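You operate a simulated robot arm through the tools that you are given. There is no shell and no other tool.

You are at the controls of a simulated two-armed robot. One attempt, no reset.

JOB
Mix blue and pink dye in the dye trough, one press each, and dye the paper in the yellow clamp.
Fine: use the dye box's dial and green button, blue first, the dial ends on pink; stir out the streaks, park the paddle, stand the clamp on the teal rack; the other clamps and controls stay. Set down upright: what you pick out.

It is judged by the outcome, as a careful person would: the job done as asked, and still so three seconds after it is handed in. It fails if anything else is knocked over, pushed out of place, dropped, spilled or broken.

ROBOT AND FRAMES
Two 7-joint arms with fingered hands on one trunk that stands fixed in place. Base frame: the origin is at the foot of the trunk, x ahead of it, y to its left, z up; the work surface is at about z = 800. Readings come in mm, rad, newtons and seconds.
The left shoulder is at [60, 177, 875], the right one opposite. Each reaches about 1000 mm from its shoulder. Payload 4 kg a hand.
The TCP of each hand is the grasp point between the finger pads, 37 mm short of the fingertips. In the tool frame z runs along the fingers and y along their closing line. The gripper opens to 124 mm; its body begins 43 mm behind the TCP. The gripper is a hand of 3 fingers: y runs from the thumb to the fingers, the wrist lies at [-15, -108, -202] in the tool frame, and closing takes about 1.5 s.
Orientation is told as [roll, pitch, yaw] about the base's x, y, z axes, in that order, counted from this pose: with the fingers straight down and the wrist toward the robot, the tool's x, y and z point along [0, 1, 0], [1, 0, 0] and [0, 0, -1] of the base frame.

CONTROLS
- The arms move only by the tool play_rows. It takes "left_series", "right_series" or both (then of equal length, played together; a hand with none holds still); each is one flat list of numbers, 6 for each row, row after row: the shift along the tool's x, y, z in units of 50 mm (1.0 is 50 mm), then the turn, a rotation vector about the tool's x, y, z in units of 6 degrees (1.0 is 6 degrees). In form: [x, y, z, wx, wy, wz, x, y, z, wx, wy, wz, ...]. A call has 1 to 20 rows; each row shifts and turns the commanded pose from where the row before left it, along the tool's axes as they then stand. "left_gripper" and "right_gripper" are, for a hand that has rows, the gripper command, from -1 (shut) to 1 (fully open), values between in proportion, set as the call begins (left out, the last holds). A call with a number of a shift or a turn outside -1 to 1 is refused whole. A row lasts 0.2 s, in which the tool goes at most 50 mm and 0.15 rad; a call with a longer step from one row to the next is refused whole, and so is a gripper value outside its range. A pose out of reach is approached as far as the arm can. The call stops where the force on the tool passes 70 N (or 10 N more than at its start, if that is more) or the arm is blocked; 0.2 s more then pass. Each finger travels about 72 mm/s and halts on what it meets, pressing with about 24 N; the grip force reading is that of the motor and also rises with nothing between the fingers. The clock runs only during rows and for 0.2 s after the last one: add rows that do not move to give the fingers time. It gives the time, the measured TCP pose, the force on the tool (base axes), the opening and the grip force at its end, in the units of the frame above (readings bear some noise), with the torque about the TCP (base axes, N m) and any sound that the robot's microphone picked up, and new pictures: "pictures" is both (left out), scene, wrist or none (wrist: the cameras of the hands that moved).
- Cameras (640 x 400 px; columns grow to the right, rows downward): "scene" is now at [51.9, -20.4, 1532.4]; the picture's right is [-0.26, -0.97, 0.00], its down [-0.60, 0.16, -0.78] and it looks along [0.76, -0.20, -0.62] (base axes); focal length 311 px, centre (320, 200). "left" rides on the left gripper at [-64, -76, -136] in its tool frame; the picture's right is [-0.84, -0.26, 0.48], its down [0.48, -0.76, 0.43] and it looks along [0.26, 0.60, 0.76] (tool axes); focal length 256 px, centre (320, 200). "right" rides on the right gripper at [64, -76, -137] in its tool frame; the picture's right is [-0.84, 0.26, -0.48], its down [-0.48, -0.76, 0.43] and it looks along [-0.26, 0.60, 0.76] (tool axes); focal length 256 px, centre (320, 200). There is no depth. A picture from a camera that has moved, and an enlarged one, comes with that camera's place and axes in the base frame and with its lens.
- lift_body(by): slides the trunk up (or, below 0, down) by that many mm; the arms and the scene camera ride with it, the base frame stays. It gives what a move gives, with no picture.
- move_fingers(index, middle, thumb_bend, thumb_turn, hand): sets how far each is bent, from 0 (flat) to 100 (curled in); at 30 the hand is open as for a grip, at 70 the pads meet at the TCP. One left out holds its place. A second passes; each finger stops where it meets its share of the squeeze, and holds until it gets a number again. A gripper value or a shape takes the hand back. It gives what a move gives, with no picture; readings hold the bend of each and the force on the fingers (four entries, about 0 where the hand has none), thumb and palm. thumb_turn goes from beside the hand (0) to across from the fingers (100), as for a grip.
- grasp_type(shape, hand): the hand has 3 fingers and takes this shape, open, in about a second: jaw (thumb against the fingers, like two jaws); tri (thumb and two fingers); tip (a fingertip pinch); poke (one finger out to press); point (the index stretched); flat (the hand flat); cup (the hand cupped); fist (a fist). The gripper value then closes the fingers along that shape, each until it touches; the sizes above hold for jaw. It gives what a move gives, with no picture.
- turn_head(pan, tilt): turns the head with the scene camera to pan (to the left, within 1.501 rad either way) and tilt (down, from -0.506 to 1.204), counted from straight ahead of the robot. It gives what a move gives, and a new picture of the scene camera.
- inspect(camera, box): a new picture of the part [left, top, right, bottom] of that camera's present view, enlarged. The clock stands still meanwhile.
- close_job(): hands the job in; it is judged then, once.

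Nothing tells you positions but the pictures and the camera data. Unless the task says otherwise, let go and move clear before handing in.

The tools are called after "Request:" by a JSON object that holds its "fn" and its "kwargs". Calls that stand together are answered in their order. play_rows: Moves the arms, as the interface text tells. Its arguments: {"type":"object","properties":{"left_series":{"type":"array","items":{"type":"number"}},"left_gripper":{"type":"number"},"right_series":{"type":"array","items":{"type":"number"}},"right_gripper":{"type":"number"},"pictures":{"type":"string","enum":["both","scene","wrist","none"]}},"required":[]} The other tools are called the same way: lift_body (by) moves the trunk up or down; grasp_type (shape, hand) gives the hand a shape; move_fingers (index, middle, thumb_bend, thumb_turn, hand) moves the fingers one by one; turn_head (pan, tilt) turns the head that bears the scene camera; inspect (camera, box) takes an enlarged picture of a part of a camera's view; close_job () hands the job in.

At the start:

```text
time: 0.0
left_ee_pos: [597.0, 166.6, 1176.4]
left_tool_rot: [0.0, -0.001, 0.002]
left_force: [-0.5, -1.1, 0.0]
left_moment: [0.02, -0.01, -0.01]
left_opening: 123.3
left_gripper_force: 0.1
left_shape: jaw
left_bend: [30.0, 30.0, 30.0, 98.0]
left_finger forces: [0.1, 0.0, 0.0, 0.0, 0.1, 0.0]
right_ee_pos: [475.1, -362.6, 1176.5]
right_tool_rot: [0.001, 0.001, -0.001]
right_force: [-0.6, 0.3, 0.2]
right_moment: [-0.03, 0.01, 0.02]
right_opening: 123.6
right_gripper_force: 0.0
right_shape: jaw
right_bend: [30.0, 30.0, 30.0, 98.0]
right_finger forces: [0.1, 0.1, 0.0, 0.0, 0.1, 0.1]
trunk travel left (down, up): [-400.0, 190.0]
head pan, tilt (commanded): [-0.264, 0.672]
```

scene: 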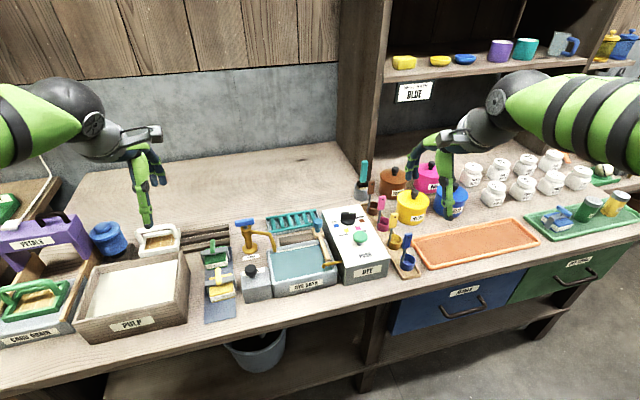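
right: 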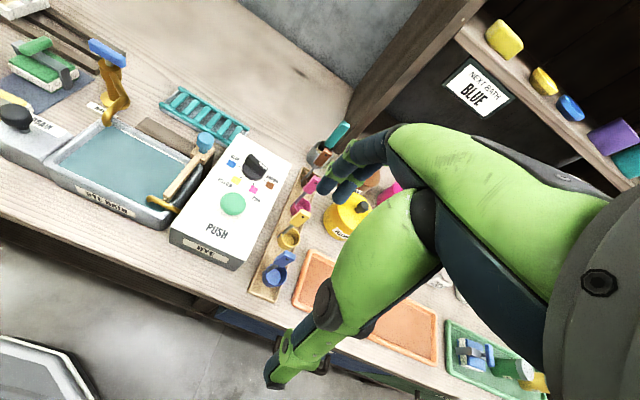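
left: 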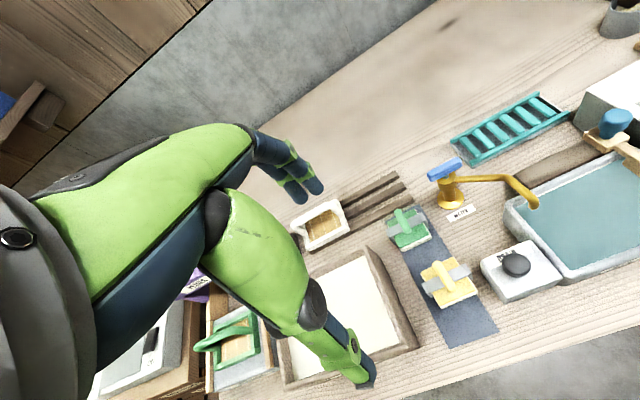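

I see the dye trough in front of the robot with a paddle on it, the dye box to its right, a blue pad with green and yellow clamps to the left, and a teal rack behind the trough. I'll look closer before moving.

Request:
{"fn": "inspect", "kwargs": {"camera": "scene", "box": [180, 190, 420, 340]}}

Request:
{"fn": "inspect", "kwargs": {"camera": "right", "box": [0, 20, 320, 280]}}

Request:
{"fn": "inspect", "kwargs": {"camera": "left", "box": [360, 60, 640, 340]}}

Request:
{"fn": "inspect", "kwargs": {"camera": "scene", "box": [320, 190, 400, 290]}}

```text
2.67 times, centred on (300, 265) of scene
camera zoom: at [51.9, -20.4, 1532.4], right [-0.26, -0.97, 0.0], down [-0.6, 0.16, -0.78], along [0.76, -0.2, -0.62], focal length 830 px, centre (373, 27)
```

zoom: 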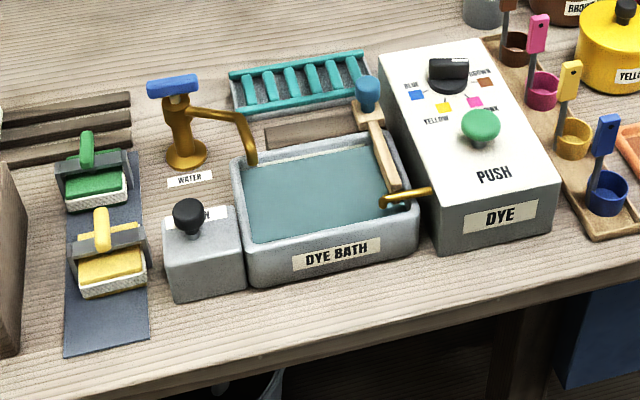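

```text
1.54 times, centred on (160, 150) of right
camera zoom: at [399.5, -299.9, 1314.7], right [0.26, -0.84, 0.48], down [-0.76, -0.48, -0.43], along [0.6, -0.26, -0.76], focal length 394 px, centre (566, 277)
```

zoom: 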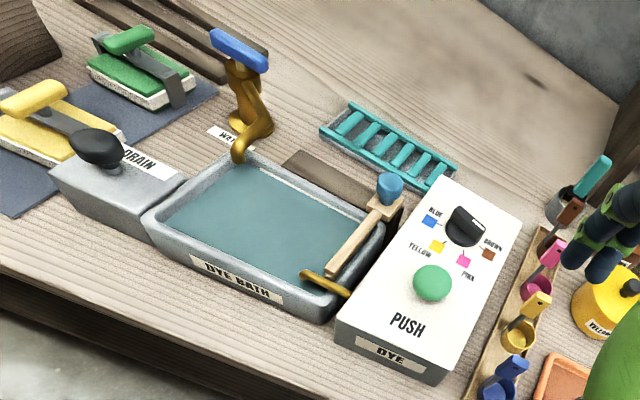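

```text
1.43 times, centred on (500, 200) of left
camera zoom: at [521.1, 105.2, 1314.5], right [-0.26, -0.84, -0.48], down [-0.76, 0.48, -0.43], along [0.6, 0.26, -0.76], focal length 366 px, centre (63, 200)
```

zoom: 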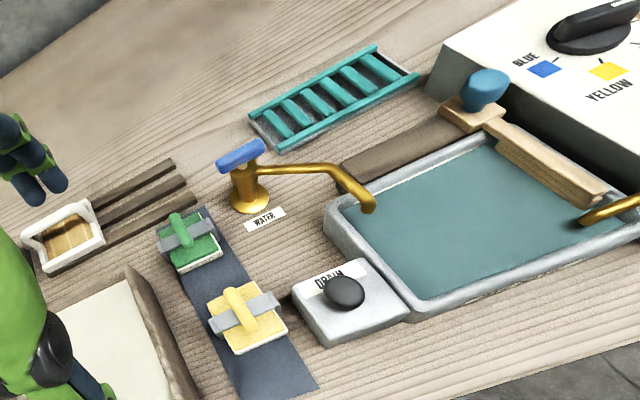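

```text
4.00 times, centred on (360, 240) of scene
camera zoom: at [51.9, -20.4, 1532.4], right [-0.26, -0.97, 0.0], down [-0.6, 0.16, -0.78], along [0.76, -0.2, -0.62], focal length 1244 px, centre (160, 40)
```

zoom: 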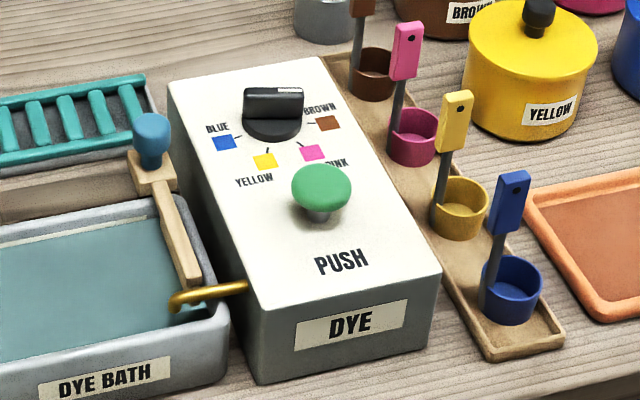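

The dial, the button and the trough are in front of me, and I need detail on the paddle, dial marks and clamps. I'll zoom in on each from several cameras.

Request:
{"fn": "inspect", "kwargs": {"camera": "scene", "box": [300, 210, 350, 275]}}

Request:
{"fn": "inspect", "kwargs": {"camera": "scene", "box": [330, 200, 375, 240]}}

Request:
{"fn": "inspect", "kwargs": {"camera": "scene", "box": [195, 230, 245, 325]}}

Request:
{"fn": "inspect", "kwargs": {"camera": "right", "box": [120, 120, 240, 230]}}

Request:
{"fn": "inspect", "kwargs": {"camera": "right", "box": [210, 140, 290, 230]}}

Request:
{"fn": "inspect", "kwargs": {"camera": "left", "box": [540, 90, 640, 220]}}

Request:
{"fn": "inspect", "kwargs": {"camera": "left", "box": [380, 190, 500, 350]}}

Request:
{"fn": "inspect", "kwargs": {"camera": "left", "box": [440, 80, 580, 170]}}

```text
6.15 times, centred on (325, 242) of scene
camera zoom: at [51.9, -20.4, 1532.4], right [-0.26, -0.97, 0.0], down [-0.6, 0.16, -0.78], along [0.76, -0.2, -0.62], focal length 1914 px, centre (289, -62)
```

zoom: 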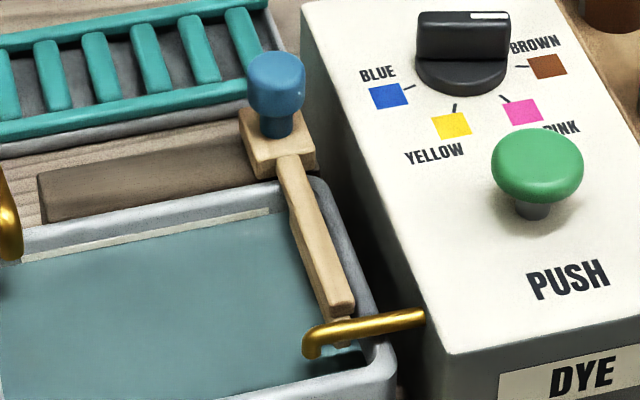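

```text
10.00 times, centred on (352, 220) of scene
camera zoom: at [51.9, -20.4, 1532.4], right [-0.26, -0.97, 0.0], down [-0.6, 0.16, -0.78], along [0.76, -0.2, -0.62], focal length 3111 px, centre (-5, 0)
```

zoom: 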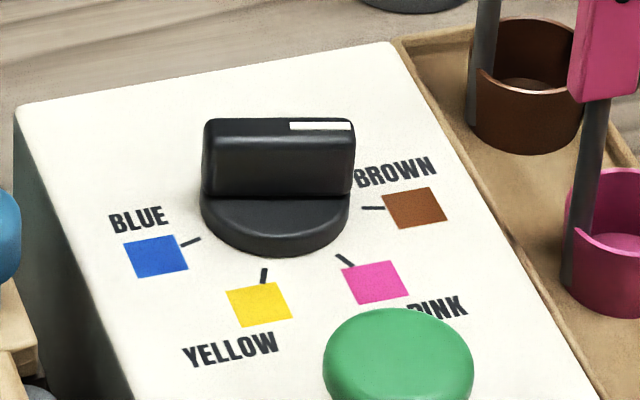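

```text
4.21 times, centred on (220, 278) of scene
camera zoom: at [51.9, -20.4, 1532.4], right [-0.26, -0.97, 0.0], down [-0.6, 0.16, -0.78], along [0.76, -0.2, -0.62], focal length 1310 px, centre (741, -126)
```

zoom: 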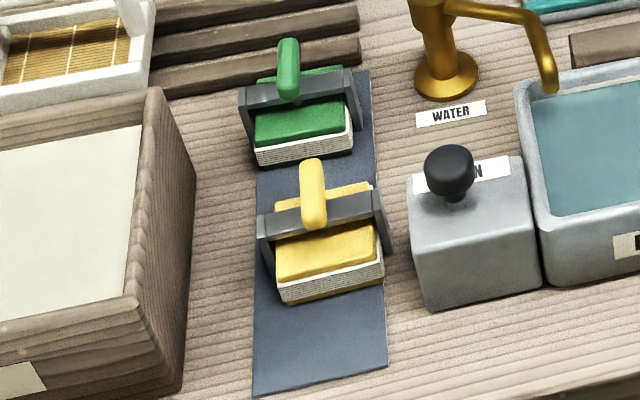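

```text
3.64 times, centred on (180, 175) of right
camera zoom: at [399.5, -299.9, 1314.7], right [0.26, -0.84, 0.48], down [-0.76, -0.48, -0.43], along [0.6, -0.26, -0.76], focal length 931 px, centre (829, 291)
```

zoom: 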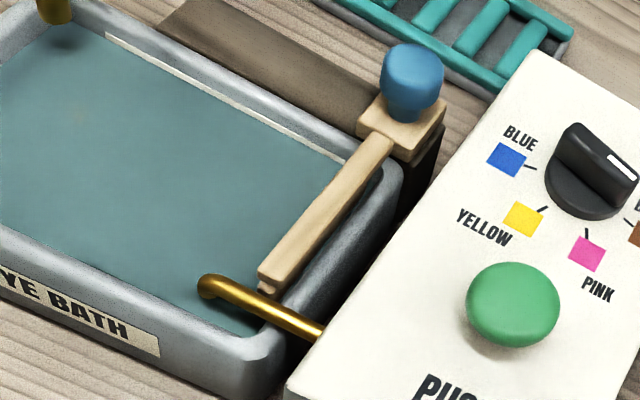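

```text
4.44 times, centred on (250, 185) of right
camera zoom: at [399.5, -299.9, 1314.7], right [0.26, -0.84, 0.48], down [-0.76, -0.48, -0.43], along [0.6, -0.26, -0.76], focal length 1138 px, centre (631, 267)
```

zoom: 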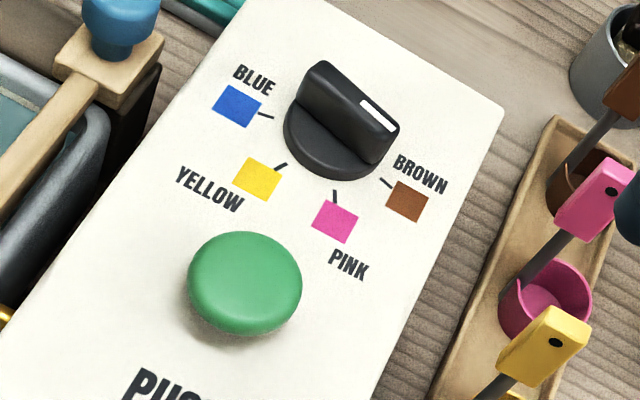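

```text
3.08 times, centred on (590, 155) of left
camera zoom: at [521.1, 105.2, 1314.5], right [-0.26, -0.84, -0.48], down [-0.76, 0.48, -0.43], along [0.6, 0.26, -0.76], focal length 788 px, centre (-511, 338)
```

zoom: 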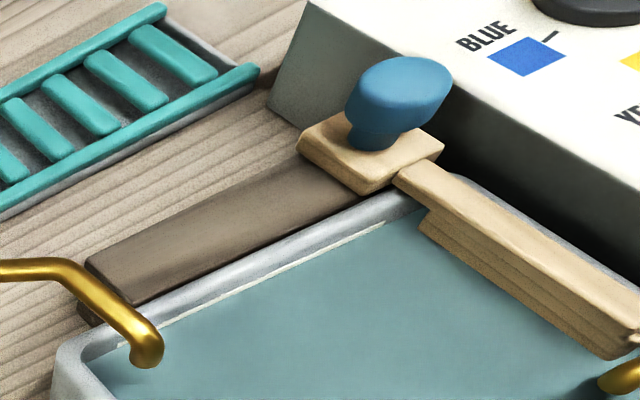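

```text
2.50 times, centred on (440, 270) of left
camera zoom: at [521.1, 105.2, 1314.5], right [-0.26, -0.84, -0.48], down [-0.76, 0.48, -0.43], along [0.6, 0.26, -0.76], focal length 640 px, centre (20, 25)
```

zoom: 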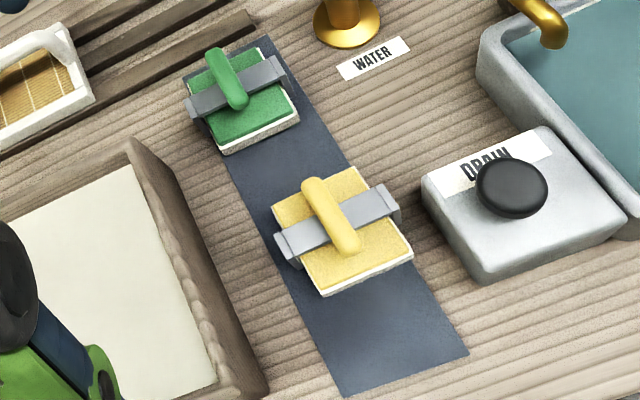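

```text
4.44 times, centred on (510, 125) of left
camera zoom: at [521.1, 105.2, 1314.5], right [-0.26, -0.84, -0.48], down [-0.76, 0.48, -0.43], along [0.6, 0.26, -0.76], focal length 1138 px, centre (-524, 533)
```

zoom: 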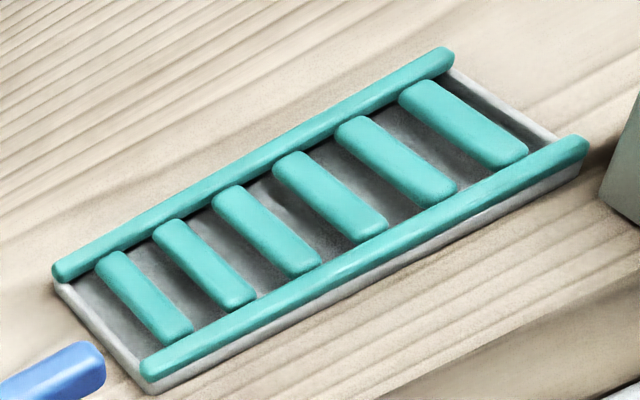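

The paddle is a carriage with a blue knob sliding on the rail behind the trough, parked at the right (about [711, -193, 898]). The dial is at about [714, -290, 908] pointing at brown, and the button is at about [620, -290, 913]. I'll bring the right hand above the dial, staying high, and test how far it can turn there.

Request:
{"fn": "play_rows", "kwargs": {"right_series": [0.24, 0.797, 0.2, 0, 0, 0, 0.24, 0.797, 0.2, 0, 0, 0, 0.24, 0.797, 0.2, 0, 0, 0, 0.24, 0.797, 0.2, 0, 0, 0, 0.24, 0.797, 0.2, 0, 0, 0, 0.24, 0.797, 0.2, 0, 0, 0], "pictures": "both"}}

```text
time: 1.4
left_ee_pos: [598.5, 166.7, 1175.8]
left_tool_rot: [0.002, 0.002, 0.0]
left_force: [1.2, 0.4, -0.3]
left_moment: [-0.02, 0.03, -0.02]
left_opening: 123.5
left_gripper_force: 0.0
left_shape: jaw
left_bend: [30.0, 30.0, 30.0, 98.0]
left_finger forces: [0.1, 0.0, 0.1, 0.0, 0.0, 0.0]
right_ee_pos: [716.5, -291.6, 1118.2]
right_tool_rot: [0.001, 0.0, 0.0]
right_force: [0.5, 0.0, 0.5]
right_moment: [0.02, 0.05, 0.0]
right_opening: 123.6
right_gripper_force: 0.0
right_shape: jaw
right_bend: [30.0, 30.0, 30.0, 98.0]
right_finger forces: [0.1, 0.1, 0.0, 0.0, 0.1, 0.0]
trunk travel left (down, up): [-400.0, 190.0]
head pan, tilt (commanded): [-0.264, 0.672]
camera scene: at [52.9, -20.2, 1532.4], right [-0.26, -0.97, 0.0], down [-0.6, 0.16, -0.78], along [0.76, -0.2, -0.62], focal length 311 px, centre (320, 200)
camera right: at [640.0, -227.6, 1255.7], right [0.26, -0.84, 0.48], down [-0.76, -0.48, -0.43], along [0.6, -0.26, -0.76], focal length 256 px, centre (320, 200)
```

scene: 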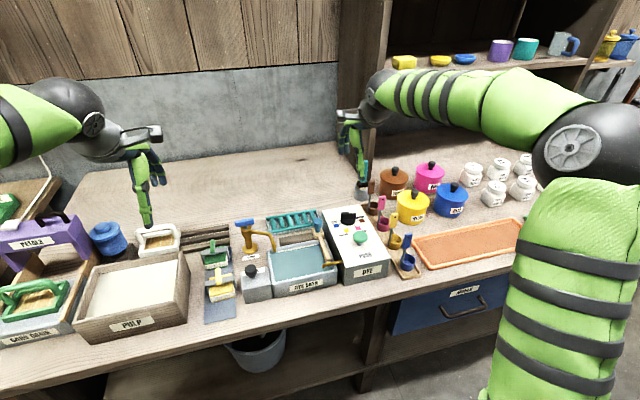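
right: 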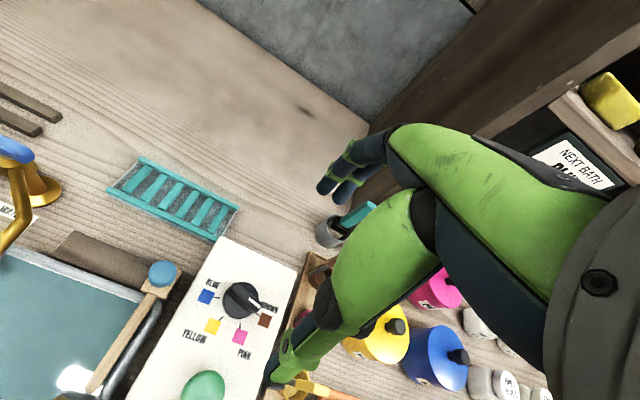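

The hand is over the dial with clear space. I'll test clockwise turning in free air.

Request:
{"fn": "play_rows", "kwargs": {"right_series": [0, 0, 0, 0, 0, 1, 0, 0, 0, 0, 0, 1, 0, 0, 0, 0, 0, 1, 0, 0, 0, 0, 0, 1, 0, 0, 0, 0, 0, 1, 0, 0, 0, 0, 0, 1, 0, 0, 0, 0, 0, 1, 0, 0, 0, 0, 0, 1, 0, 0, 0, 0, 0, 1, 0, 0, 0, 0, 0, 1], "pictures": "none"}}

```text
time: 3.6
left_ee_pos: [597.7, 166.8, 1176.9]
left_tool_rot: [0.0, 0.0, 0.0]
left_force: [-0.3, 0.2, -0.5]
left_moment: [-0.02, 0.0, 0.05]
left_opening: 123.9
left_gripper_force: 0.0
left_shape: jaw
left_bend: [30.0, 30.0, 30.0, 98.0]
left_finger forces: [0.0, 0.0, 0.0, 0.0, 0.1, 0.0]
right_ee_pos: [715.2, -291.0, 1118.1]
right_tool_rot: [0.0, -0.001, -1.049]
right_force: [0.8, 1.4, 0.4]
right_moment: [0.0, -0.02, 0.0]
right_opening: 123.5
right_gripper_force: 0.1
right_shape: jaw
right_bend: [30.0, 30.0, 30.0, 98.0]
right_finger forces: [0.1, 0.1, 0.0, 0.0, 0.0, 0.1]
trunk travel left (down, up): [-400.0, 190.0]
head pan, tilt (commanded): [-0.264, 0.672]
```

It turned 60° with no trouble; I'll carry on to see the limit.

Request:
{"fn": "play_rows", "kwargs": {"right_series": [0, 0, 0, 0, 0, 1, 0, 0, 0, 0, 0, 1, 0, 0, 0, 0, 0, 1, 0, 0, 0, 0, 0, 1, 0, 0, 0, 0, 0, 1, 0, 0, 0, 0, 0, 1, 0, 0, 0, 0, 0, 1, 0, 0, 0, 0, 0, 1, 0, 0, 0, 0, 0, 1, 0, 0, 0, 0, 0, 1], "pictures": "scene"}}

```text
time: 5.8
left_ee_pos: [596.0, 166.4, 1175.9]
left_tool_rot: [0.001, -0.001, 0.0]
left_force: [-0.8, -0.9, 0.0]
left_moment: [-0.04, 0.02, -0.01]
left_opening: 123.7
left_gripper_force: 0.1
left_shape: jaw
left_bend: [30.0, 30.0, 30.0, 98.0]
left_finger forces: [0.0, 0.1, 0.0, 0.1, 0.0, 0.0]
right_ee_pos: [716.6, -290.7, 1116.9]
right_tool_rot: [0.0, 0.0, -2.098]
right_force: [0.0, 0.0, 0.7]
right_moment: [0.02, -0.04, -0.06]
right_opening: 123.7
right_gripper_force: 0.0
right_shape: jaw
right_bend: [30.0, 30.0, 30.0, 98.0]
right_finger forces: [0.0, 0.0, 0.0, 0.1, 0.0, 0.0]
trunk travel left (down, up): [-400.0, 190.0]
head pan, tilt (commanded): [-0.264, 0.672]
camera scene: at [52.3, -20.4, 1532.4], right [-0.26, -0.97, 0.0], down [-0.6, 0.16, -0.78], along [0.76, -0.2, -0.62], focal length 311 px, centre (320, 200)
```

scene: 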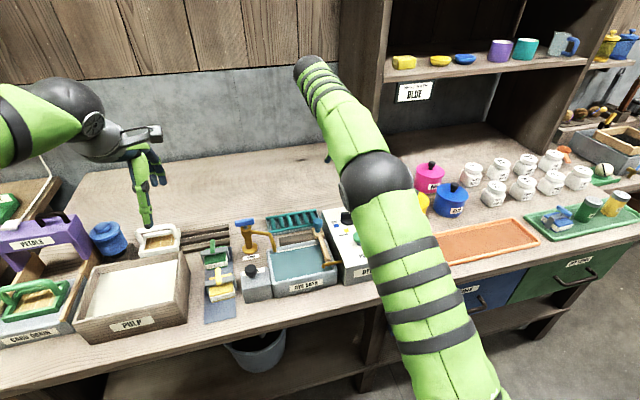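

Still following at -120°. I'll go on to about -168°.

Request:
{"fn": "play_rows", "kwargs": {"right_series": [0, 0, 0, 0, 0, 1, 0, 0, 0, 0, 0, 1, 0, 0, 0, 0, 0, 1, 0, 0, 0, 0, 0, 1, 0, 0, 0, 0, 0, 1, 0, 0, 0, 0, 0, 1, 0, 0, 0, 0, 0, 1, 0, 0, 0, 0, 0, 1], "pictures": "both"}}

```text
time: 7.6
left_ee_pos: [597.0, 167.5, 1176.6]
left_tool_rot: [-0.001, 0.002, 0.001]
left_force: [-0.3, -0.1, -0.2]
left_moment: [0.01, -0.01, -0.01]
left_opening: 123.6
left_gripper_force: 0.1
left_shape: jaw
left_bend: [30.0, 30.0, 30.0, 98.0]
left_finger forces: [0.0, 0.1, 0.0, 0.0, 0.0, 0.0]
right_ee_pos: [703.9, -278.0, 1107.7]
right_tool_rot: [0.002, -0.002, -2.301]
right_force: [-0.2, -0.3, -0.4]
right_moment: [-0.01, -0.01, 0.0]
right_opening: 123.6
right_gripper_force: 0.0
right_shape: jaw
right_bend: [30.0, 30.0, 30.0, 98.0]
right_finger forces: [0.0, 0.0, 0.0, 0.0, 0.0, 0.0]
right hand out of reach, approached as far as the arm can: row 2, 3, 4, 5, 6, 7, 8
trunk travel left (down, up): [-400.0, 190.0]
head pan, tilt (commanded): [-0.264, 0.672]
camera scene: at [51.9, -18.8, 1532.4], right [-0.26, -0.97, 0.0], down [-0.6, 0.16, -0.78], along [0.76, -0.2, -0.62], focal length 311 px, centre (320, 200)
camera right: at [801.1, -265.5, 1245.0], right [-0.8, 0.37, 0.48], down [0.15, 0.89, -0.44], along [-0.59, -0.27, -0.76], focal length 256 px, centre (320, 200)
```

scene: 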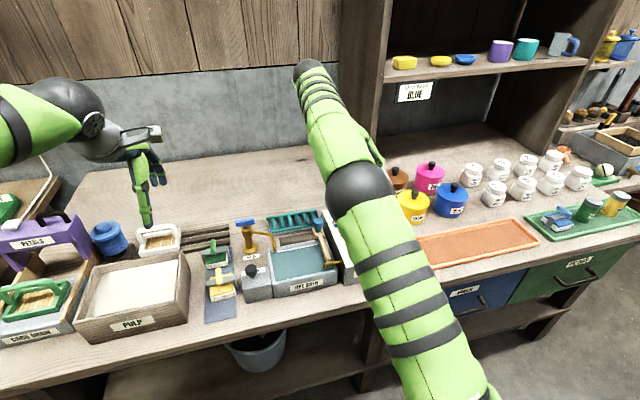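
right: 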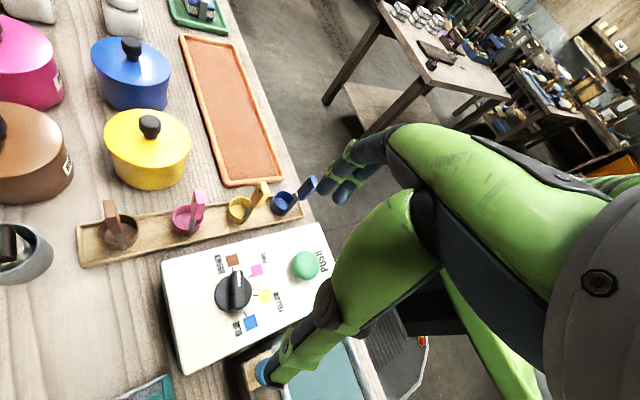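

The arm's reach ran out near -130° at this height. Lower down there is more reach, so I'll turn back and drop 100 mm, then test again.

Request:
{"fn": "play_rows", "kwargs": {"right_series": [0, 0, 0.25, 0, 0, -1, 0, 0, 0.25, 0, 0, -1, 0, 0, 0.25, 0, 0, -1, 0, 0, 0.25, 0, 0, -1, 0, 0, 0.25, 0, 0, -1, 0, 0, 0.25, 0, 0, -1, 0, 0, 0.25, 0, 0, -1, 0, 0, 0.25, 0, 0, -1], "pictures": "none"}}

```text
time: 9.4
left_ee_pos: [596.5, 167.6, 1177.6]
left_tool_rot: [0.0, -0.001, 0.001]
left_force: [0.6, -0.2, 0.1]
left_moment: [0.03, 0.02, 0.01]
left_opening: 123.7
left_gripper_force: 0.2
left_shape: jaw
left_bend: [30.0, 30.0, 30.0, 98.0]
left_finger forces: [0.0, 0.0, 0.0, 0.1, 0.0, 0.0]
right_ee_pos: [702.1, -281.2, 1006.9]
right_tool_rot: [0.0, 0.0, -1.464]
right_force: [0.1, 0.3, -0.6]
right_moment: [-0.01, -0.03, -0.02]
right_opening: 123.7
right_gripper_force: 0.0
right_shape: jaw
right_bend: [30.0, 30.0, 30.0, 98.0]
right_finger forces: [0.0, 0.1, 0.0, 0.0, 0.1, 0.1]
trunk travel left (down, up): [-400.0, 190.0]
head pan, tilt (commanded): [-0.264, 0.672]
```

The pose follows again at [702, -281, 1007]. I'll re-centre over the dial and try the clockwise turn at this height.

Request:
{"fn": "play_rows", "kwargs": {"right_series": [0.24, 0.216, 0, 0, 0, 0, 0, 0, 0, 0, 0, 1, 0, 0, 0, 0, 0, 1, 0, 0, 0, 0, 0, 1, 0, 0, 0, 0, 0, 1, 0, 0, 0, 0, 0, 1, 0, 0, 0, 0, 0, 1, 0, 0, 0, 0, 0, 1, 0, 0, 0, 0, 0, 1, 0, 0, 0, 0, 0, 1, 0, 0, 0, 0, 0, 1, 0, 0, 0, 0, 0, 1, 0, 0, 0, 0, 0, 1, 0, 0, 0, 0, 0, 1, 0, 0, 0, 0, 0, 1], "pictures": "both"}}

```text
time: 12.6
left_ee_pos: [597.1, 168.1, 1177.0]
left_tool_rot: [0.001, -0.001, 0.001]
left_force: [0.5, 0.5, 0.0]
left_moment: [-0.01, -0.01, 0.05]
left_opening: 123.9
left_gripper_force: 0.0
left_shape: jaw
left_bend: [30.0, 30.0, 30.0, 98.0]
left_finger forces: [0.0, 0.0, 0.1, 0.0, 0.0, 0.1]
right_ee_pos: [715.7, -290.3, 1007.2]
right_tool_rot: [0.0, 0.001, -2.565]
right_force: [-0.5, 0.4, 0.2]
right_moment: [0.0, 0.0, 0.0]
right_opening: 123.7
right_gripper_force: 0.0
right_shape: jaw
right_bend: [30.0, 30.0, 30.0, 98.0]
right_finger forces: [0.1, 0.0, 0.0, 0.0, 0.1, 0.0]
right hand out of reach, approached as far as the arm can: row 12, 13, 14, 15
trunk travel left (down, up): [-400.0, 190.0]
head pan, tilt (commanded): [-0.264, 0.672]
camera scene: at [52.0, -20.3, 1532.4], right [-0.26, -0.97, 0.0], down [-0.6, 0.16, -0.78], along [0.76, -0.2, -0.62], focal length 311 px, centre (320, 200)
camera right: at [814.1, -303.0, 1144.9], right [-0.67, 0.56, 0.48], down [0.37, 0.82, -0.43], along [-0.64, -0.11, -0.76], focal length 256 px, centre (320, 200)
```

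scene: 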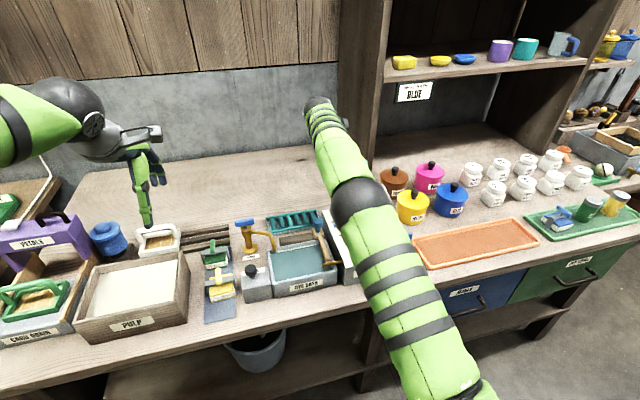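
right: 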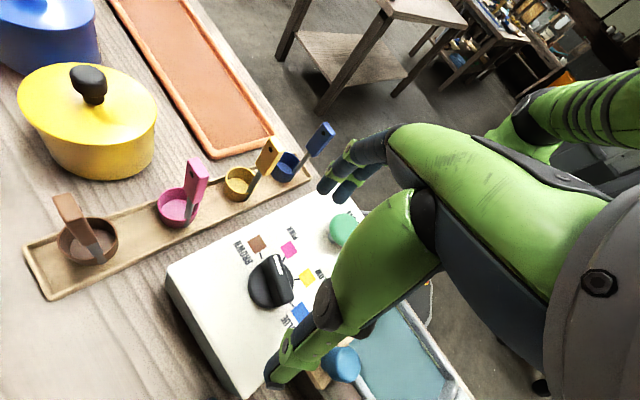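

Turning reached -147° here and should reach more when lower. I'll raise the trunk by 120 mm to give the arm more reach and test the remainder at a low height.

Request:
{"fn": "lift_body", "kwargs": {"by": 120}}

Request:
{"fn": "play_rows", "kwargs": {"right_series": [0, 0, 0.8, 0, 0, 0, 0, 0, 0.8, 0, 0, 0, 0, 0, 0.8, 0, 0, 0, 0, 0, 0, 0, 0, 1, 0, 0, 0, 0, 0, 1, 0, 0, 0, 0, 0, 1], "pictures": "none"}}

```text
time: 14.1
left_ee_pos: [596.1, 166.5, 1297.0]
left_tool_rot: [-0.001, -0.001, 0.0]
left_force: [0.9, -0.7, 0.6]
left_moment: [-0.02, 0.0, 0.01]
left_opening: 123.5
left_gripper_force: 0.1
left_shape: jaw
left_bend: [30.0, 30.0, 30.0, 98.0]
left_finger forces: [0.1, 0.1, 0.0, 0.1, 0.1, 0.0]
right_ee_pos: [717.0, -290.4, 1127.8]
right_tool_rot: [0.0, 0.0, -2.566]
right_force: [-0.6, -1.4, -0.8]
right_moment: [0.0, -0.02, -0.02]
right_opening: 123.6
right_gripper_force: 0.0
right_shape: jaw
right_bend: [30.0, 30.0, 30.0, 98.0]
right_finger forces: [0.0, 0.0, 0.1, 0.0, 0.1, 0.1]
trunk travel left (down, up): [-520.0, 70.0]
head pan, tilt (commanded): [-0.264, 0.672]
```

```text
time: 15.5
left_ee_pos: [596.5, 166.7, 1295.7]
left_tool_rot: [0.0, 0.0, 0.0]
left_force: [-0.6, -0.7, -0.1]
left_moment: [0.03, 0.0, -0.03]
left_opening: 123.5
left_gripper_force: 0.1
left_shape: jaw
left_bend: [30.0, 30.0, 30.0, 98.0]
left_finger forces: [0.0, 0.1, 0.1, 0.1, 0.1, 0.0]
right_ee_pos: [716.3, -289.9, 1006.6]
right_tool_rot: [0.0, -0.001, -2.88]
right_force: [0.7, 0.1, 0.7]
right_moment: [0.01, 0.01, 0.02]
right_opening: 123.9
right_gripper_force: 0.0
right_shape: jaw
right_bend: [30.0, 30.0, 30.0, 98.0]
right_finger forces: [0.0, 0.0, 0.0, 0.1, 0.1, 0.0]
trunk travel left (down, up): [-520.0, 70.0]
head pan, tilt (commanded): [-0.264, 0.672]
```

The full turn to -165° is reachable now. I'll look at the dial from this side to pin down its centre and shape.

Request:
{"fn": "inspect", "kwargs": {"camera": "right", "box": [140, 160, 400, 400]}}

Request:
{"fn": "turn_head", "kwargs": {"pan": -0.3, "tilt": 0.75}}

```text
1.67 times, centred on (270, 280) of right
camera zoom: at [805.6, -333.0, 1143.8], right [-0.46, 0.74, 0.48], down [0.61, 0.66, -0.43], along [-0.64, 0.09, -0.76], focal length 427 px, centre (403, 67)
```

zoom: 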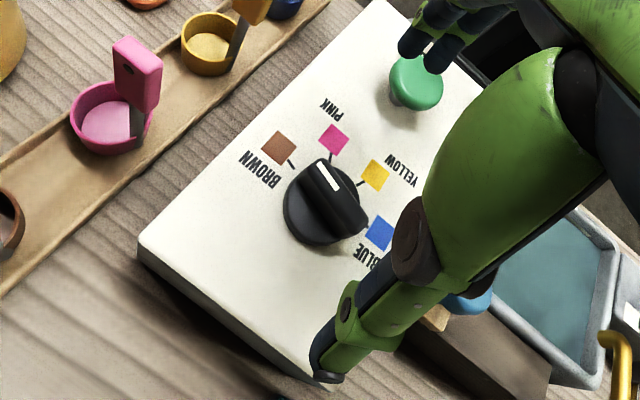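

```text
time: 16.1
left_ee_pos: [596.2, 166.9, 1296.8]
left_tool_rot: [0.001, 0.0, -0.001]
left_force: [0.2, 0.3, -0.7]
left_moment: [-0.05, 0.0, 0.0]
left_opening: 123.7
left_gripper_force: 0.1
left_shape: jaw
left_bend: [30.0, 30.0, 30.0, 98.0]
left_finger forces: [0.0, 0.0, 0.1, 0.1, 0.1, 0.0]
right_ee_pos: [716.9, -290.3, 1006.5]
right_tool_rot: [0.0, -0.002, -2.881]
right_force: [-0.5, -0.5, -0.2]
right_moment: [0.03, 0.02, -0.01]
right_opening: 123.8
right_gripper_force: 0.1
right_shape: jaw
right_bend: [30.0, 30.0, 30.0, 98.0]
right_finger forces: [0.0, 0.1, 0.0, 0.0, 0.0, 0.1]
trunk travel left (down, up): [-520.0, 70.0]
head pan, tilt (commanded): [-0.3, 0.75]
camera scene: at [48.2, -22.4, 1645.7], right [-0.3, -0.96, 0.0], down [-0.65, 0.2, -0.73], along [0.7, -0.22, -0.68], focal length 311 px, centre (320, 200)
```

scene: 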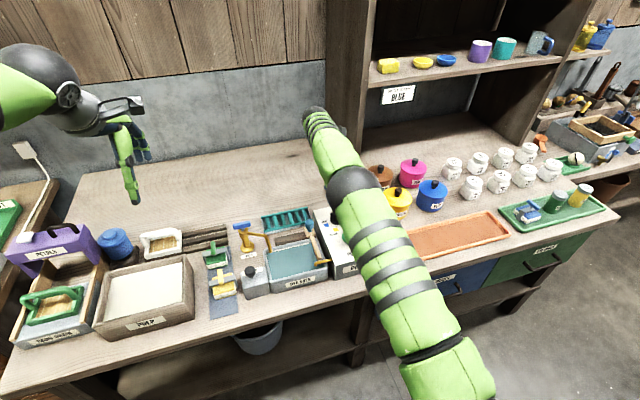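

The trunk lift gives room. I'll zoom on the dial from this camera for the exact pointer direction.

Request:
{"fn": "inspect", "kwargs": {"camera": "right", "box": [225, 210, 310, 280]}}

Request:
{"fn": "inspect", "kwargs": {"camera": "right", "box": [260, 170, 360, 400]}}

```text
5.71 times, centred on (268, 245) of right
camera zoom: at [805.6, -332.9, 1144.1], right [-0.47, 0.74, 0.48], down [0.61, 0.66, -0.43], along [-0.64, 0.09, -0.76], focal length 1463 px, centre (620, -57)
```

zoom: 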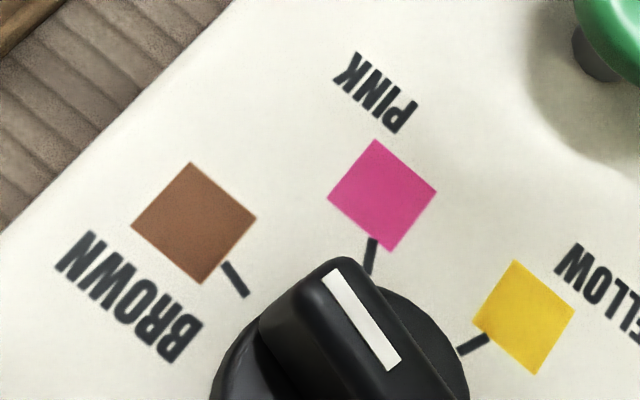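

```text
1.74 times, centred on (310, 285) of right
camera zoom: at [805.6, -332.9, 1144.1], right [-0.47, 0.74, 0.48], down [0.61, 0.66, -0.43], along [-0.64, 0.09, -0.76], focal length 445 px, centre (337, 52)
```

zoom: 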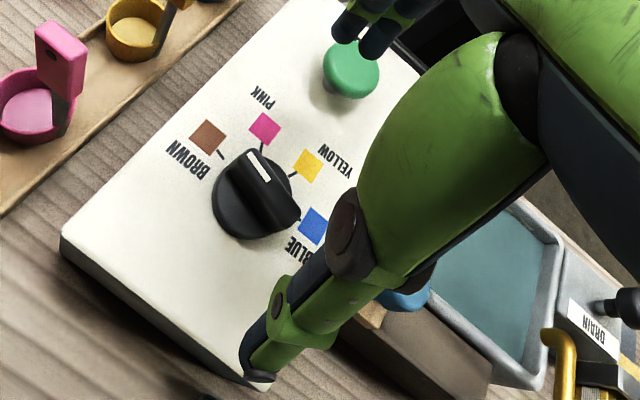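

The dial centre is at [714, -290] with brown, pink, yellow and blue 50° apart, blue 150° clockwise from brown. I'll turn the hand back to line up with the dial bar.

Request:
{"fn": "play_rows", "kwargs": {"right_series": [0, 0, 0, 0, 0, -1, 0, 0, 0, 0, 0, -1, 0, 0, 0, 0, 0, -1, 0, 0, 0, 0, 0, -1, 0, 0, 0, 0, 0, -1, 0, 0, 0, 0, 0, -1, 0, 0, 0, 0, 0, -1, 0, 0, 0, 0, 0, -1, 0, 0, 0, 0, 0, -1, 0, 0, 0, 0, 0, -1, 0, 0, 0, 0, 0, -1, 0, 0, 0, 0, 0, -1, 0, 0, 0, 0, 0, -1, 0, 0, 0, 0, 0, -1, 0, 0, 0, 0, 0, -1, 0, 0, 0, 0, 0, -1, 0, 0, 0, 0, 0, -1, 0, 0, 0, 0, 0, -1, 0, 0, 0, 0, 0, -1, 0, 0, 0, 0, 0, -1], "pictures": "none"}}

Request:
{"fn": "play_rows", "kwargs": {"right_series": [0, 0, 0, 0, 0, -1, 0, 0, 0, 0, 0, -1, 0, 0, 0, 0, 0, -1, 0, 0, 0, 0, 0, -1, 0, 0, 0, 0, 0, -1, 0, 0, 0, 0, 0, 0], "right_gripper": 0.0, "pictures": "both"}}

```text
time: 20.4
left_ee_pos: [596.4, 167.4, 1297.6]
left_tool_rot: [0.001, 0.001, 0.001]
left_force: [0.6, -1.0, 0.6]
left_moment: [-0.04, 0.03, -0.03]
left_opening: 123.7
left_gripper_force: 0.1
left_shape: jaw
left_bend: [30.0, 30.0, 30.0, 98.0]
left_finger forces: [0.0, 0.0, 0.0, 0.0, 0.0, 0.0]
right_ee_pos: [717.3, -290.6, 1007.3]
right_tool_rot: [-0.001, 0.002, -0.784]
right_force: [-0.3, 0.3, 0.3]
right_moment: [0.0, 0.01, -0.01]
right_opening: 123.9
right_gripper_force: 0.0
right_shape: jaw
right_bend: [30.0, 30.0, 30.0, 98.0]
right_finger forces: [0.1, 0.0, 0.0, 0.0, 0.1, 0.0]
trunk travel left (down, up): [-520.0, 70.0]
head pan, tilt (commanded): [-0.3, 0.75]
```

```text
time: 21.8
left_ee_pos: [596.7, 167.1, 1296.6]
left_tool_rot: [0.0, -0.001, -0.001]
left_force: [-0.8, -0.6, -0.7]
left_moment: [-0.01, -0.03, -0.01]
left_opening: 123.4
left_gripper_force: 0.1
left_shape: jaw
left_bend: [30.0, 30.0, 30.0, 98.0]
left_finger forces: [0.0, 0.0, 0.0, 0.1, 0.0, 0.0]
right_ee_pos: [716.5, -288.7, 1007.7]
right_tool_rot: [-0.001, 0.001, -0.259]
right_force: [-0.5, 0.5, 0.6]
right_moment: [0.0, 0.03, -0.02]
right_opening: 62.4
right_gripper_force: 0.1
right_shape: jaw
right_bend: [42.0, 46.0, 56.0, 100.0]
right_finger forces: [0.1, 0.1, 0.0, 0.1, 0.0, 0.0]
trunk travel left (down, up): [-520.0, 70.0]
head pan, tilt (commanded): [-0.3, 0.75]
camera scene: at [48.1, -22.0, 1645.7], right [-0.3, -0.96, 0.0], down [-0.65, 0.2, -0.73], along [0.7, -0.22, -0.68], focal length 311 px, centre (320, 200)
camera right: at [658.4, -208.9, 1145.5], right [0.03, -0.88, 0.48], down [-0.86, -0.27, -0.43], along [0.51, -0.4, -0.76], focal length 256 px, centre (320, 200)
```

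scene: 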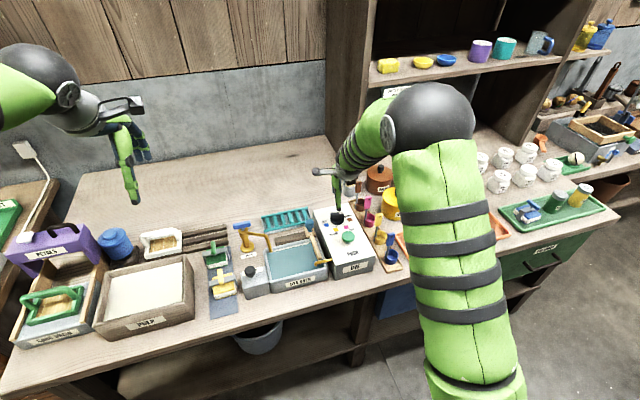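
right: 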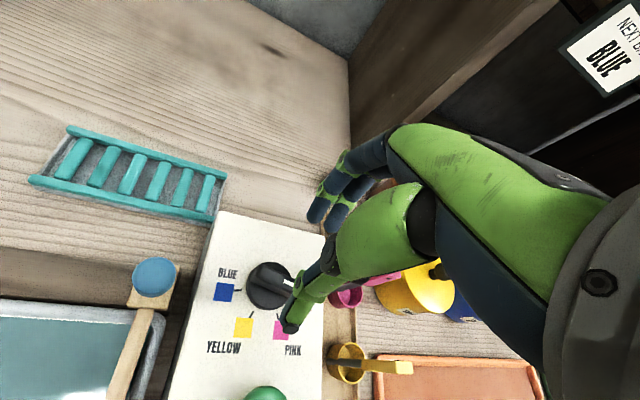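

The hand is lined up with the bar at half opening. I'll zoom on it from the scene camera before descending.

Request:
{"fn": "inspect", "kwargs": {"camera": "scene", "box": [290, 150, 410, 280]}}

Request:
{"fn": "inspect", "kwargs": {"camera": "right", "box": [180, 100, 420, 400]}}

```text
3.08 times, centred on (350, 215) of scene
camera zoom: at [48.1, -22.0, 1645.7], right [-0.3, -0.96, 0.0], down [-0.65, 0.2, -0.73], along [0.7, -0.22, -0.68], focal length 957 px, centre (228, 154)
```

zoom: 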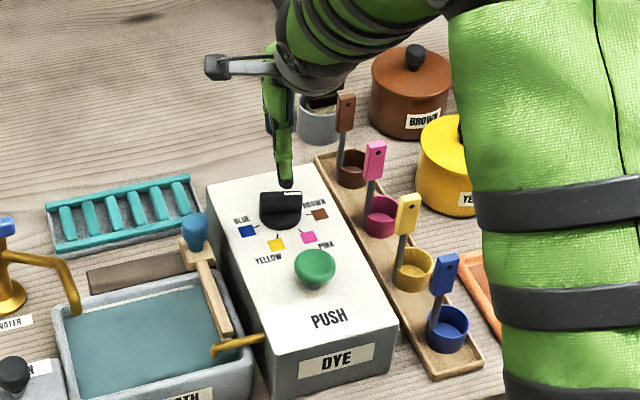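

```text
1.33 times, centred on (300, 250) of right
camera zoom: at [658.4, -208.9, 1145.5], right [0.03, -0.88, 0.48], down [-0.86, -0.27, -0.43], along [0.51, -0.4, -0.76], focal length 341 px, centre (347, 133)
```

zoom: 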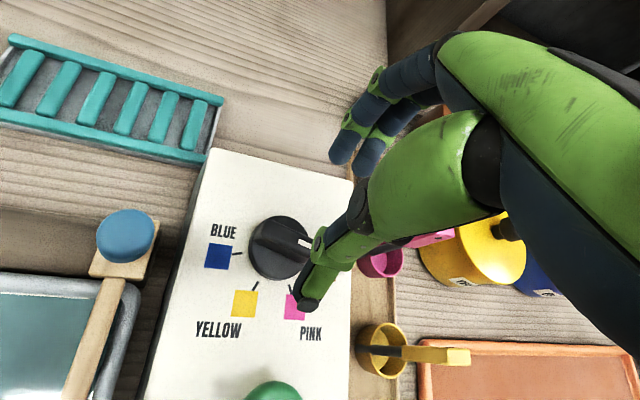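

Now I'll descend toward the dial, stopping with the fingertips about at the bar's top to check alignment.

Request:
{"fn": "play_rows", "kwargs": {"right_series": [-0.035, -0.032, 0.48, 0, 0, 0, 0, 0, 0.48, 0, 0, 0, 0, 0, 0.4, 0, 0, 0], "pictures": "both"}}

Request:
{"fn": "inspect", "kwargs": {"camera": "scene", "box": [310, 170, 380, 250]}}

Request:
{"fn": "inspect", "kwargs": {"camera": "right", "box": [180, 120, 400, 340]}}

Request:
{"fn": "inspect", "kwargs": {"camera": "left", "box": [400, 0, 640, 200]}}

```text
time: 22.6
left_ee_pos: [597.2, 167.2, 1297.2]
left_tool_rot: [0.001, -0.001, 0.0]
left_force: [-1.3, -0.3, 0.4]
left_moment: [-0.01, -0.02, 0.01]
left_opening: 123.9
left_gripper_force: 0.0
left_shape: jaw
left_bend: [30.0, 30.0, 30.0, 98.0]
left_finger forces: [0.0, 0.1, 0.0, 0.1, 0.2, 0.0]
right_ee_pos: [712.4, -293.9, 938.4]
right_tool_rot: [0.001, 0.001, -0.262]
right_force: [-0.3, -0.2, 0.1]
right_moment: [-0.05, -0.02, 0.02]
right_opening: 62.2
right_gripper_force: 0.1
right_shape: jaw
right_bend: [42.0, 46.0, 56.0, 100.0]
right_finger forces: [0.1, 0.0, 0.1, 0.0, 0.0, 0.1]
trunk travel left (down, up): [-520.0, 70.0]
head pan, tilt (commanded): [-0.3, 0.75]
camera scene: at [48.5, -22.4, 1645.7], right [-0.3, -0.96, 0.0], down [-0.65, 0.2, -0.73], along [0.7, -0.22, -0.68], focal length 311 px, centre (320, 200)
camera right: at [656.4, -212.0, 1076.2], right [0.03, -0.88, 0.48], down [-0.86, -0.27, -0.43], along [0.51, -0.4, -0.76], focal length 256 px, centre (320, 200)
```

scene: 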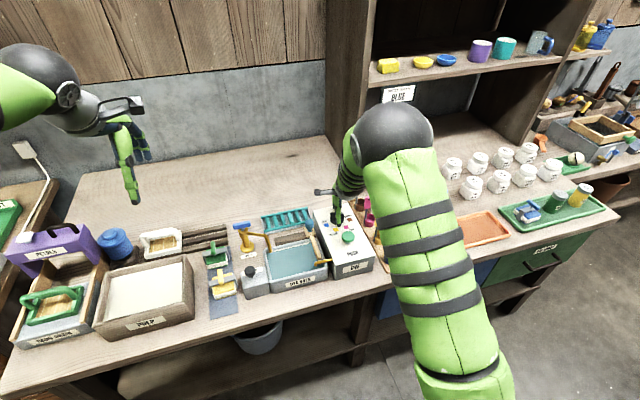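
right: 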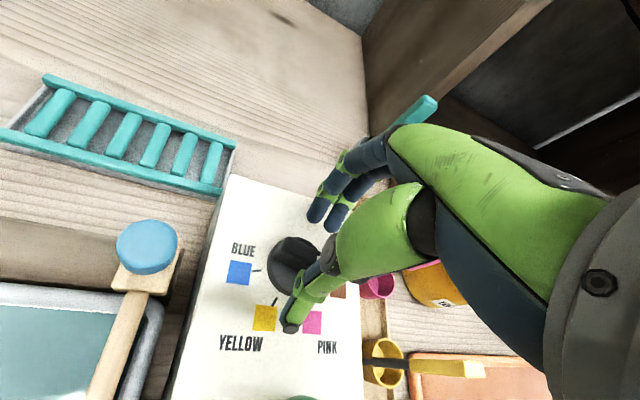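

```text
5.00 times, centred on (345, 210) of scene
camera zoom: at [48.5, -22.4, 1645.7], right [-0.3, -0.96, 0.0], down [-0.65, 0.2, -0.73], along [0.7, -0.22, -0.68], focal length 1556 px, centre (195, 150)
```

zoom: 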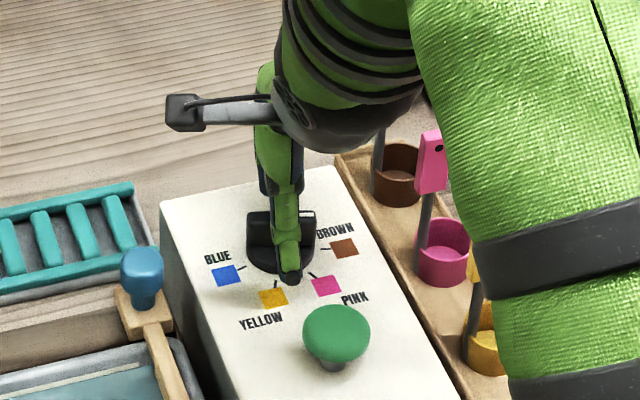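

```text
1.82 times, centred on (290, 230) of right
camera zoom: at [656.4, -212.0, 1076.2], right [0.03, -0.88, 0.48], down [-0.86, -0.27, -0.43], along [0.51, -0.4, -0.76], focal length 465 px, centre (374, 146)
```

zoom: 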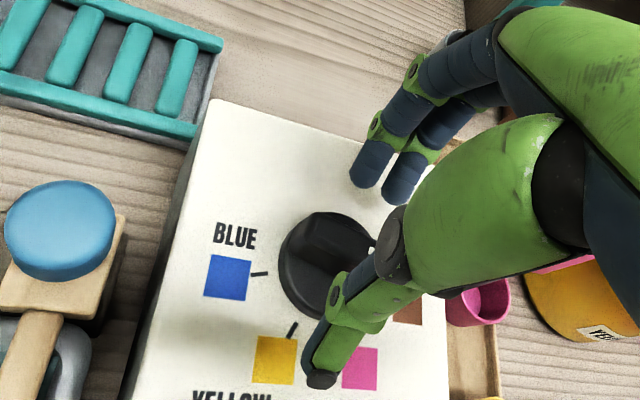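

```text
2.00 times, centred on (520, 100) of left
camera zoom: at [521.6, 105.2, 1434.4], right [-0.26, -0.84, -0.48], down [-0.76, 0.48, -0.43], along [0.6, 0.26, -0.76], focal length 512 px, centre (-80, 400)
```

zoom: 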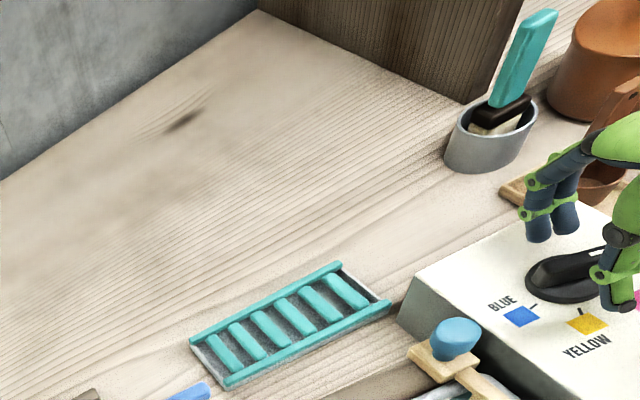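

The fingers straddle the bar well. I'll lower about 11 mm more and close on the bar.

Request:
{"fn": "play_rows", "kwargs": {"right_series": [0, 0, 0.115, 0, 0, 0, 0, 0, 0.115, 0, 0, 0, 0, 0, 0, 0, 0, 0], "pictures": "none"}}

Request:
{"fn": "play_rows", "kwargs": {"right_series": [0, 0, 0, 0, 0, 0, 0, 0, 0, 0, 0, 0, 0, 0, 0, 0, 0, 0, 0, 0, 0, 0, 0, 0, 0, 0, 0, 0, 0, 0, 0, 0, 0, 0, 0, 0, 0, 0, 0, 0, 0, 0], "right_gripper": -1, "pictures": "wrist"}}

Request:
{"fn": "inspect", "kwargs": {"camera": "scene", "box": [310, 170, 380, 250]}}

Request:
{"fn": "inspect", "kwargs": {"camera": "left", "box": [540, 0, 640, 100]}}

```text
time: 23.4
left_ee_pos: [596.7, 167.2, 1296.2]
left_tool_rot: [0.001, 0.001, 0.0]
left_force: [-0.8, 0.3, -0.2]
left_moment: [-0.01, -0.02, -0.02]
left_opening: 123.7
left_gripper_force: 0.0
left_shape: jaw
left_bend: [30.0, 30.0, 30.0, 98.0]
left_finger forces: [0.0, 0.0, 0.0, 0.1, 0.0, 0.1]
right_ee_pos: [714.1, -292.1, 928.1]
right_tool_rot: [0.0, 0.0, -0.262]
right_force: [1.1, -0.8, 0.3]
right_moment: [0.02, 0.03, -0.01]
right_opening: 62.4
right_gripper_force: 0.1
right_shape: jaw
right_bend: [42.0, 46.0, 56.0, 100.0]
right_finger forces: [0.0, 0.0, 0.0, 0.0, 0.0, 0.1]
trunk travel left (down, up): [-520.0, 70.0]
head pan, tilt (commanded): [-0.3, 0.75]
```

```text
time: 24.9
left_ee_pos: [596.2, 167.4, 1298.0]
left_tool_rot: [0.001, 0.001, 0.003]
left_force: [0.1, 0.2, 0.4]
left_moment: [-0.01, 0.0, 0.02]
left_opening: 123.4
left_gripper_force: 0.1
left_shape: jaw
left_bend: [30.0, 30.0, 30.0, 98.0]
left_finger forces: [0.0, 0.0, 0.0, 0.1, 0.1, 0.0]
right_ee_pos: [714.9, -293.3, 929.5]
right_tool_rot: [-0.001, -0.003, -0.262]
right_force: [-0.3, -1.5, 10.1]
right_moment: [-0.11, -0.27, -0.03]
right_opening: 34.6
right_gripper_force: 23.2
right_shape: jaw
right_bend: [53.0, 56.0, 62.0, 100.0]
right_finger forces: [17.2, 8.9, 0.1, 0.1, 20.7, 0.0]
trunk travel left (down, up): [-520.0, 70.0]
head pan, tilt (commanded): [-0.3, 0.75]
camera right: at [655.9, -211.9, 1066.8], right [0.03, -0.88, 0.48], down [-0.86, -0.27, -0.44], along [0.51, -0.4, -0.76], focal length 256 px, centre (320, 200)
```

right: 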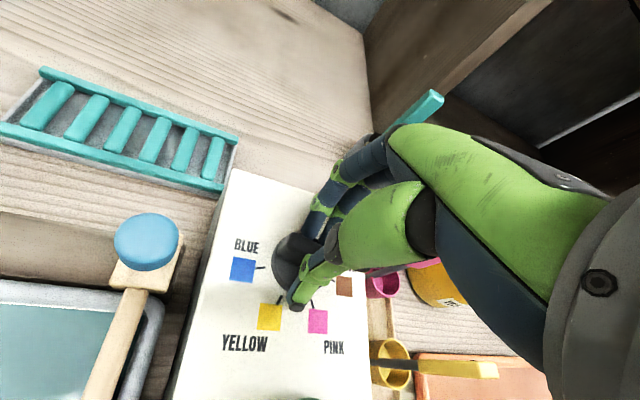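

```text
5.00 times, centred on (345, 210) of scene
camera zoom: at [47.3, -22.3, 1645.8], right [-0.3, -0.96, 0.0], down [-0.65, 0.2, -0.73], along [0.7, -0.22, -0.68], focal length 1556 px, centre (195, 150)
```

zoom: 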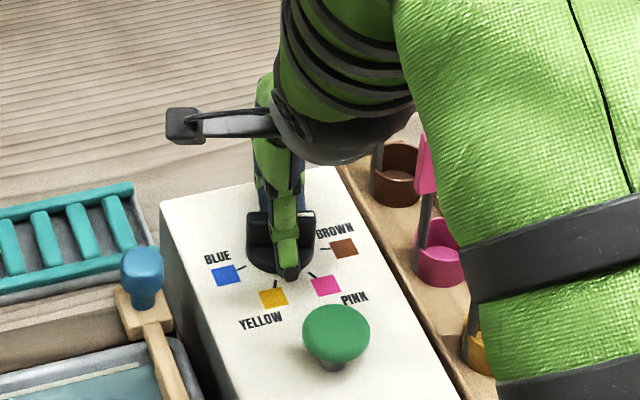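

```text
4.00 times, centred on (590, 50) of left
camera zoom: at [520.6, 105.3, 1434.8], right [-0.26, -0.84, -0.48], down [-0.76, 0.48, -0.43], along [0.6, 0.26, -0.76], focal length 1024 px, centre (-760, 800)
```

zoom: 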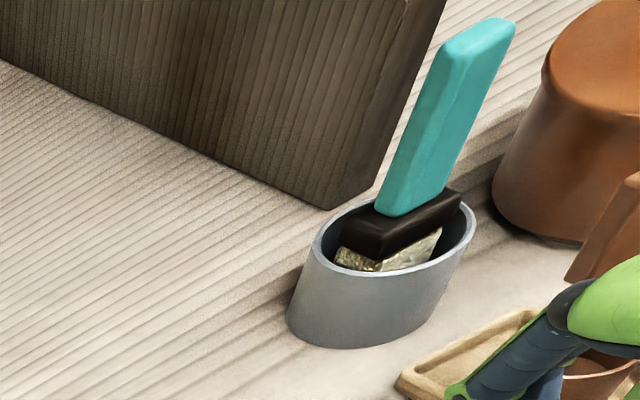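

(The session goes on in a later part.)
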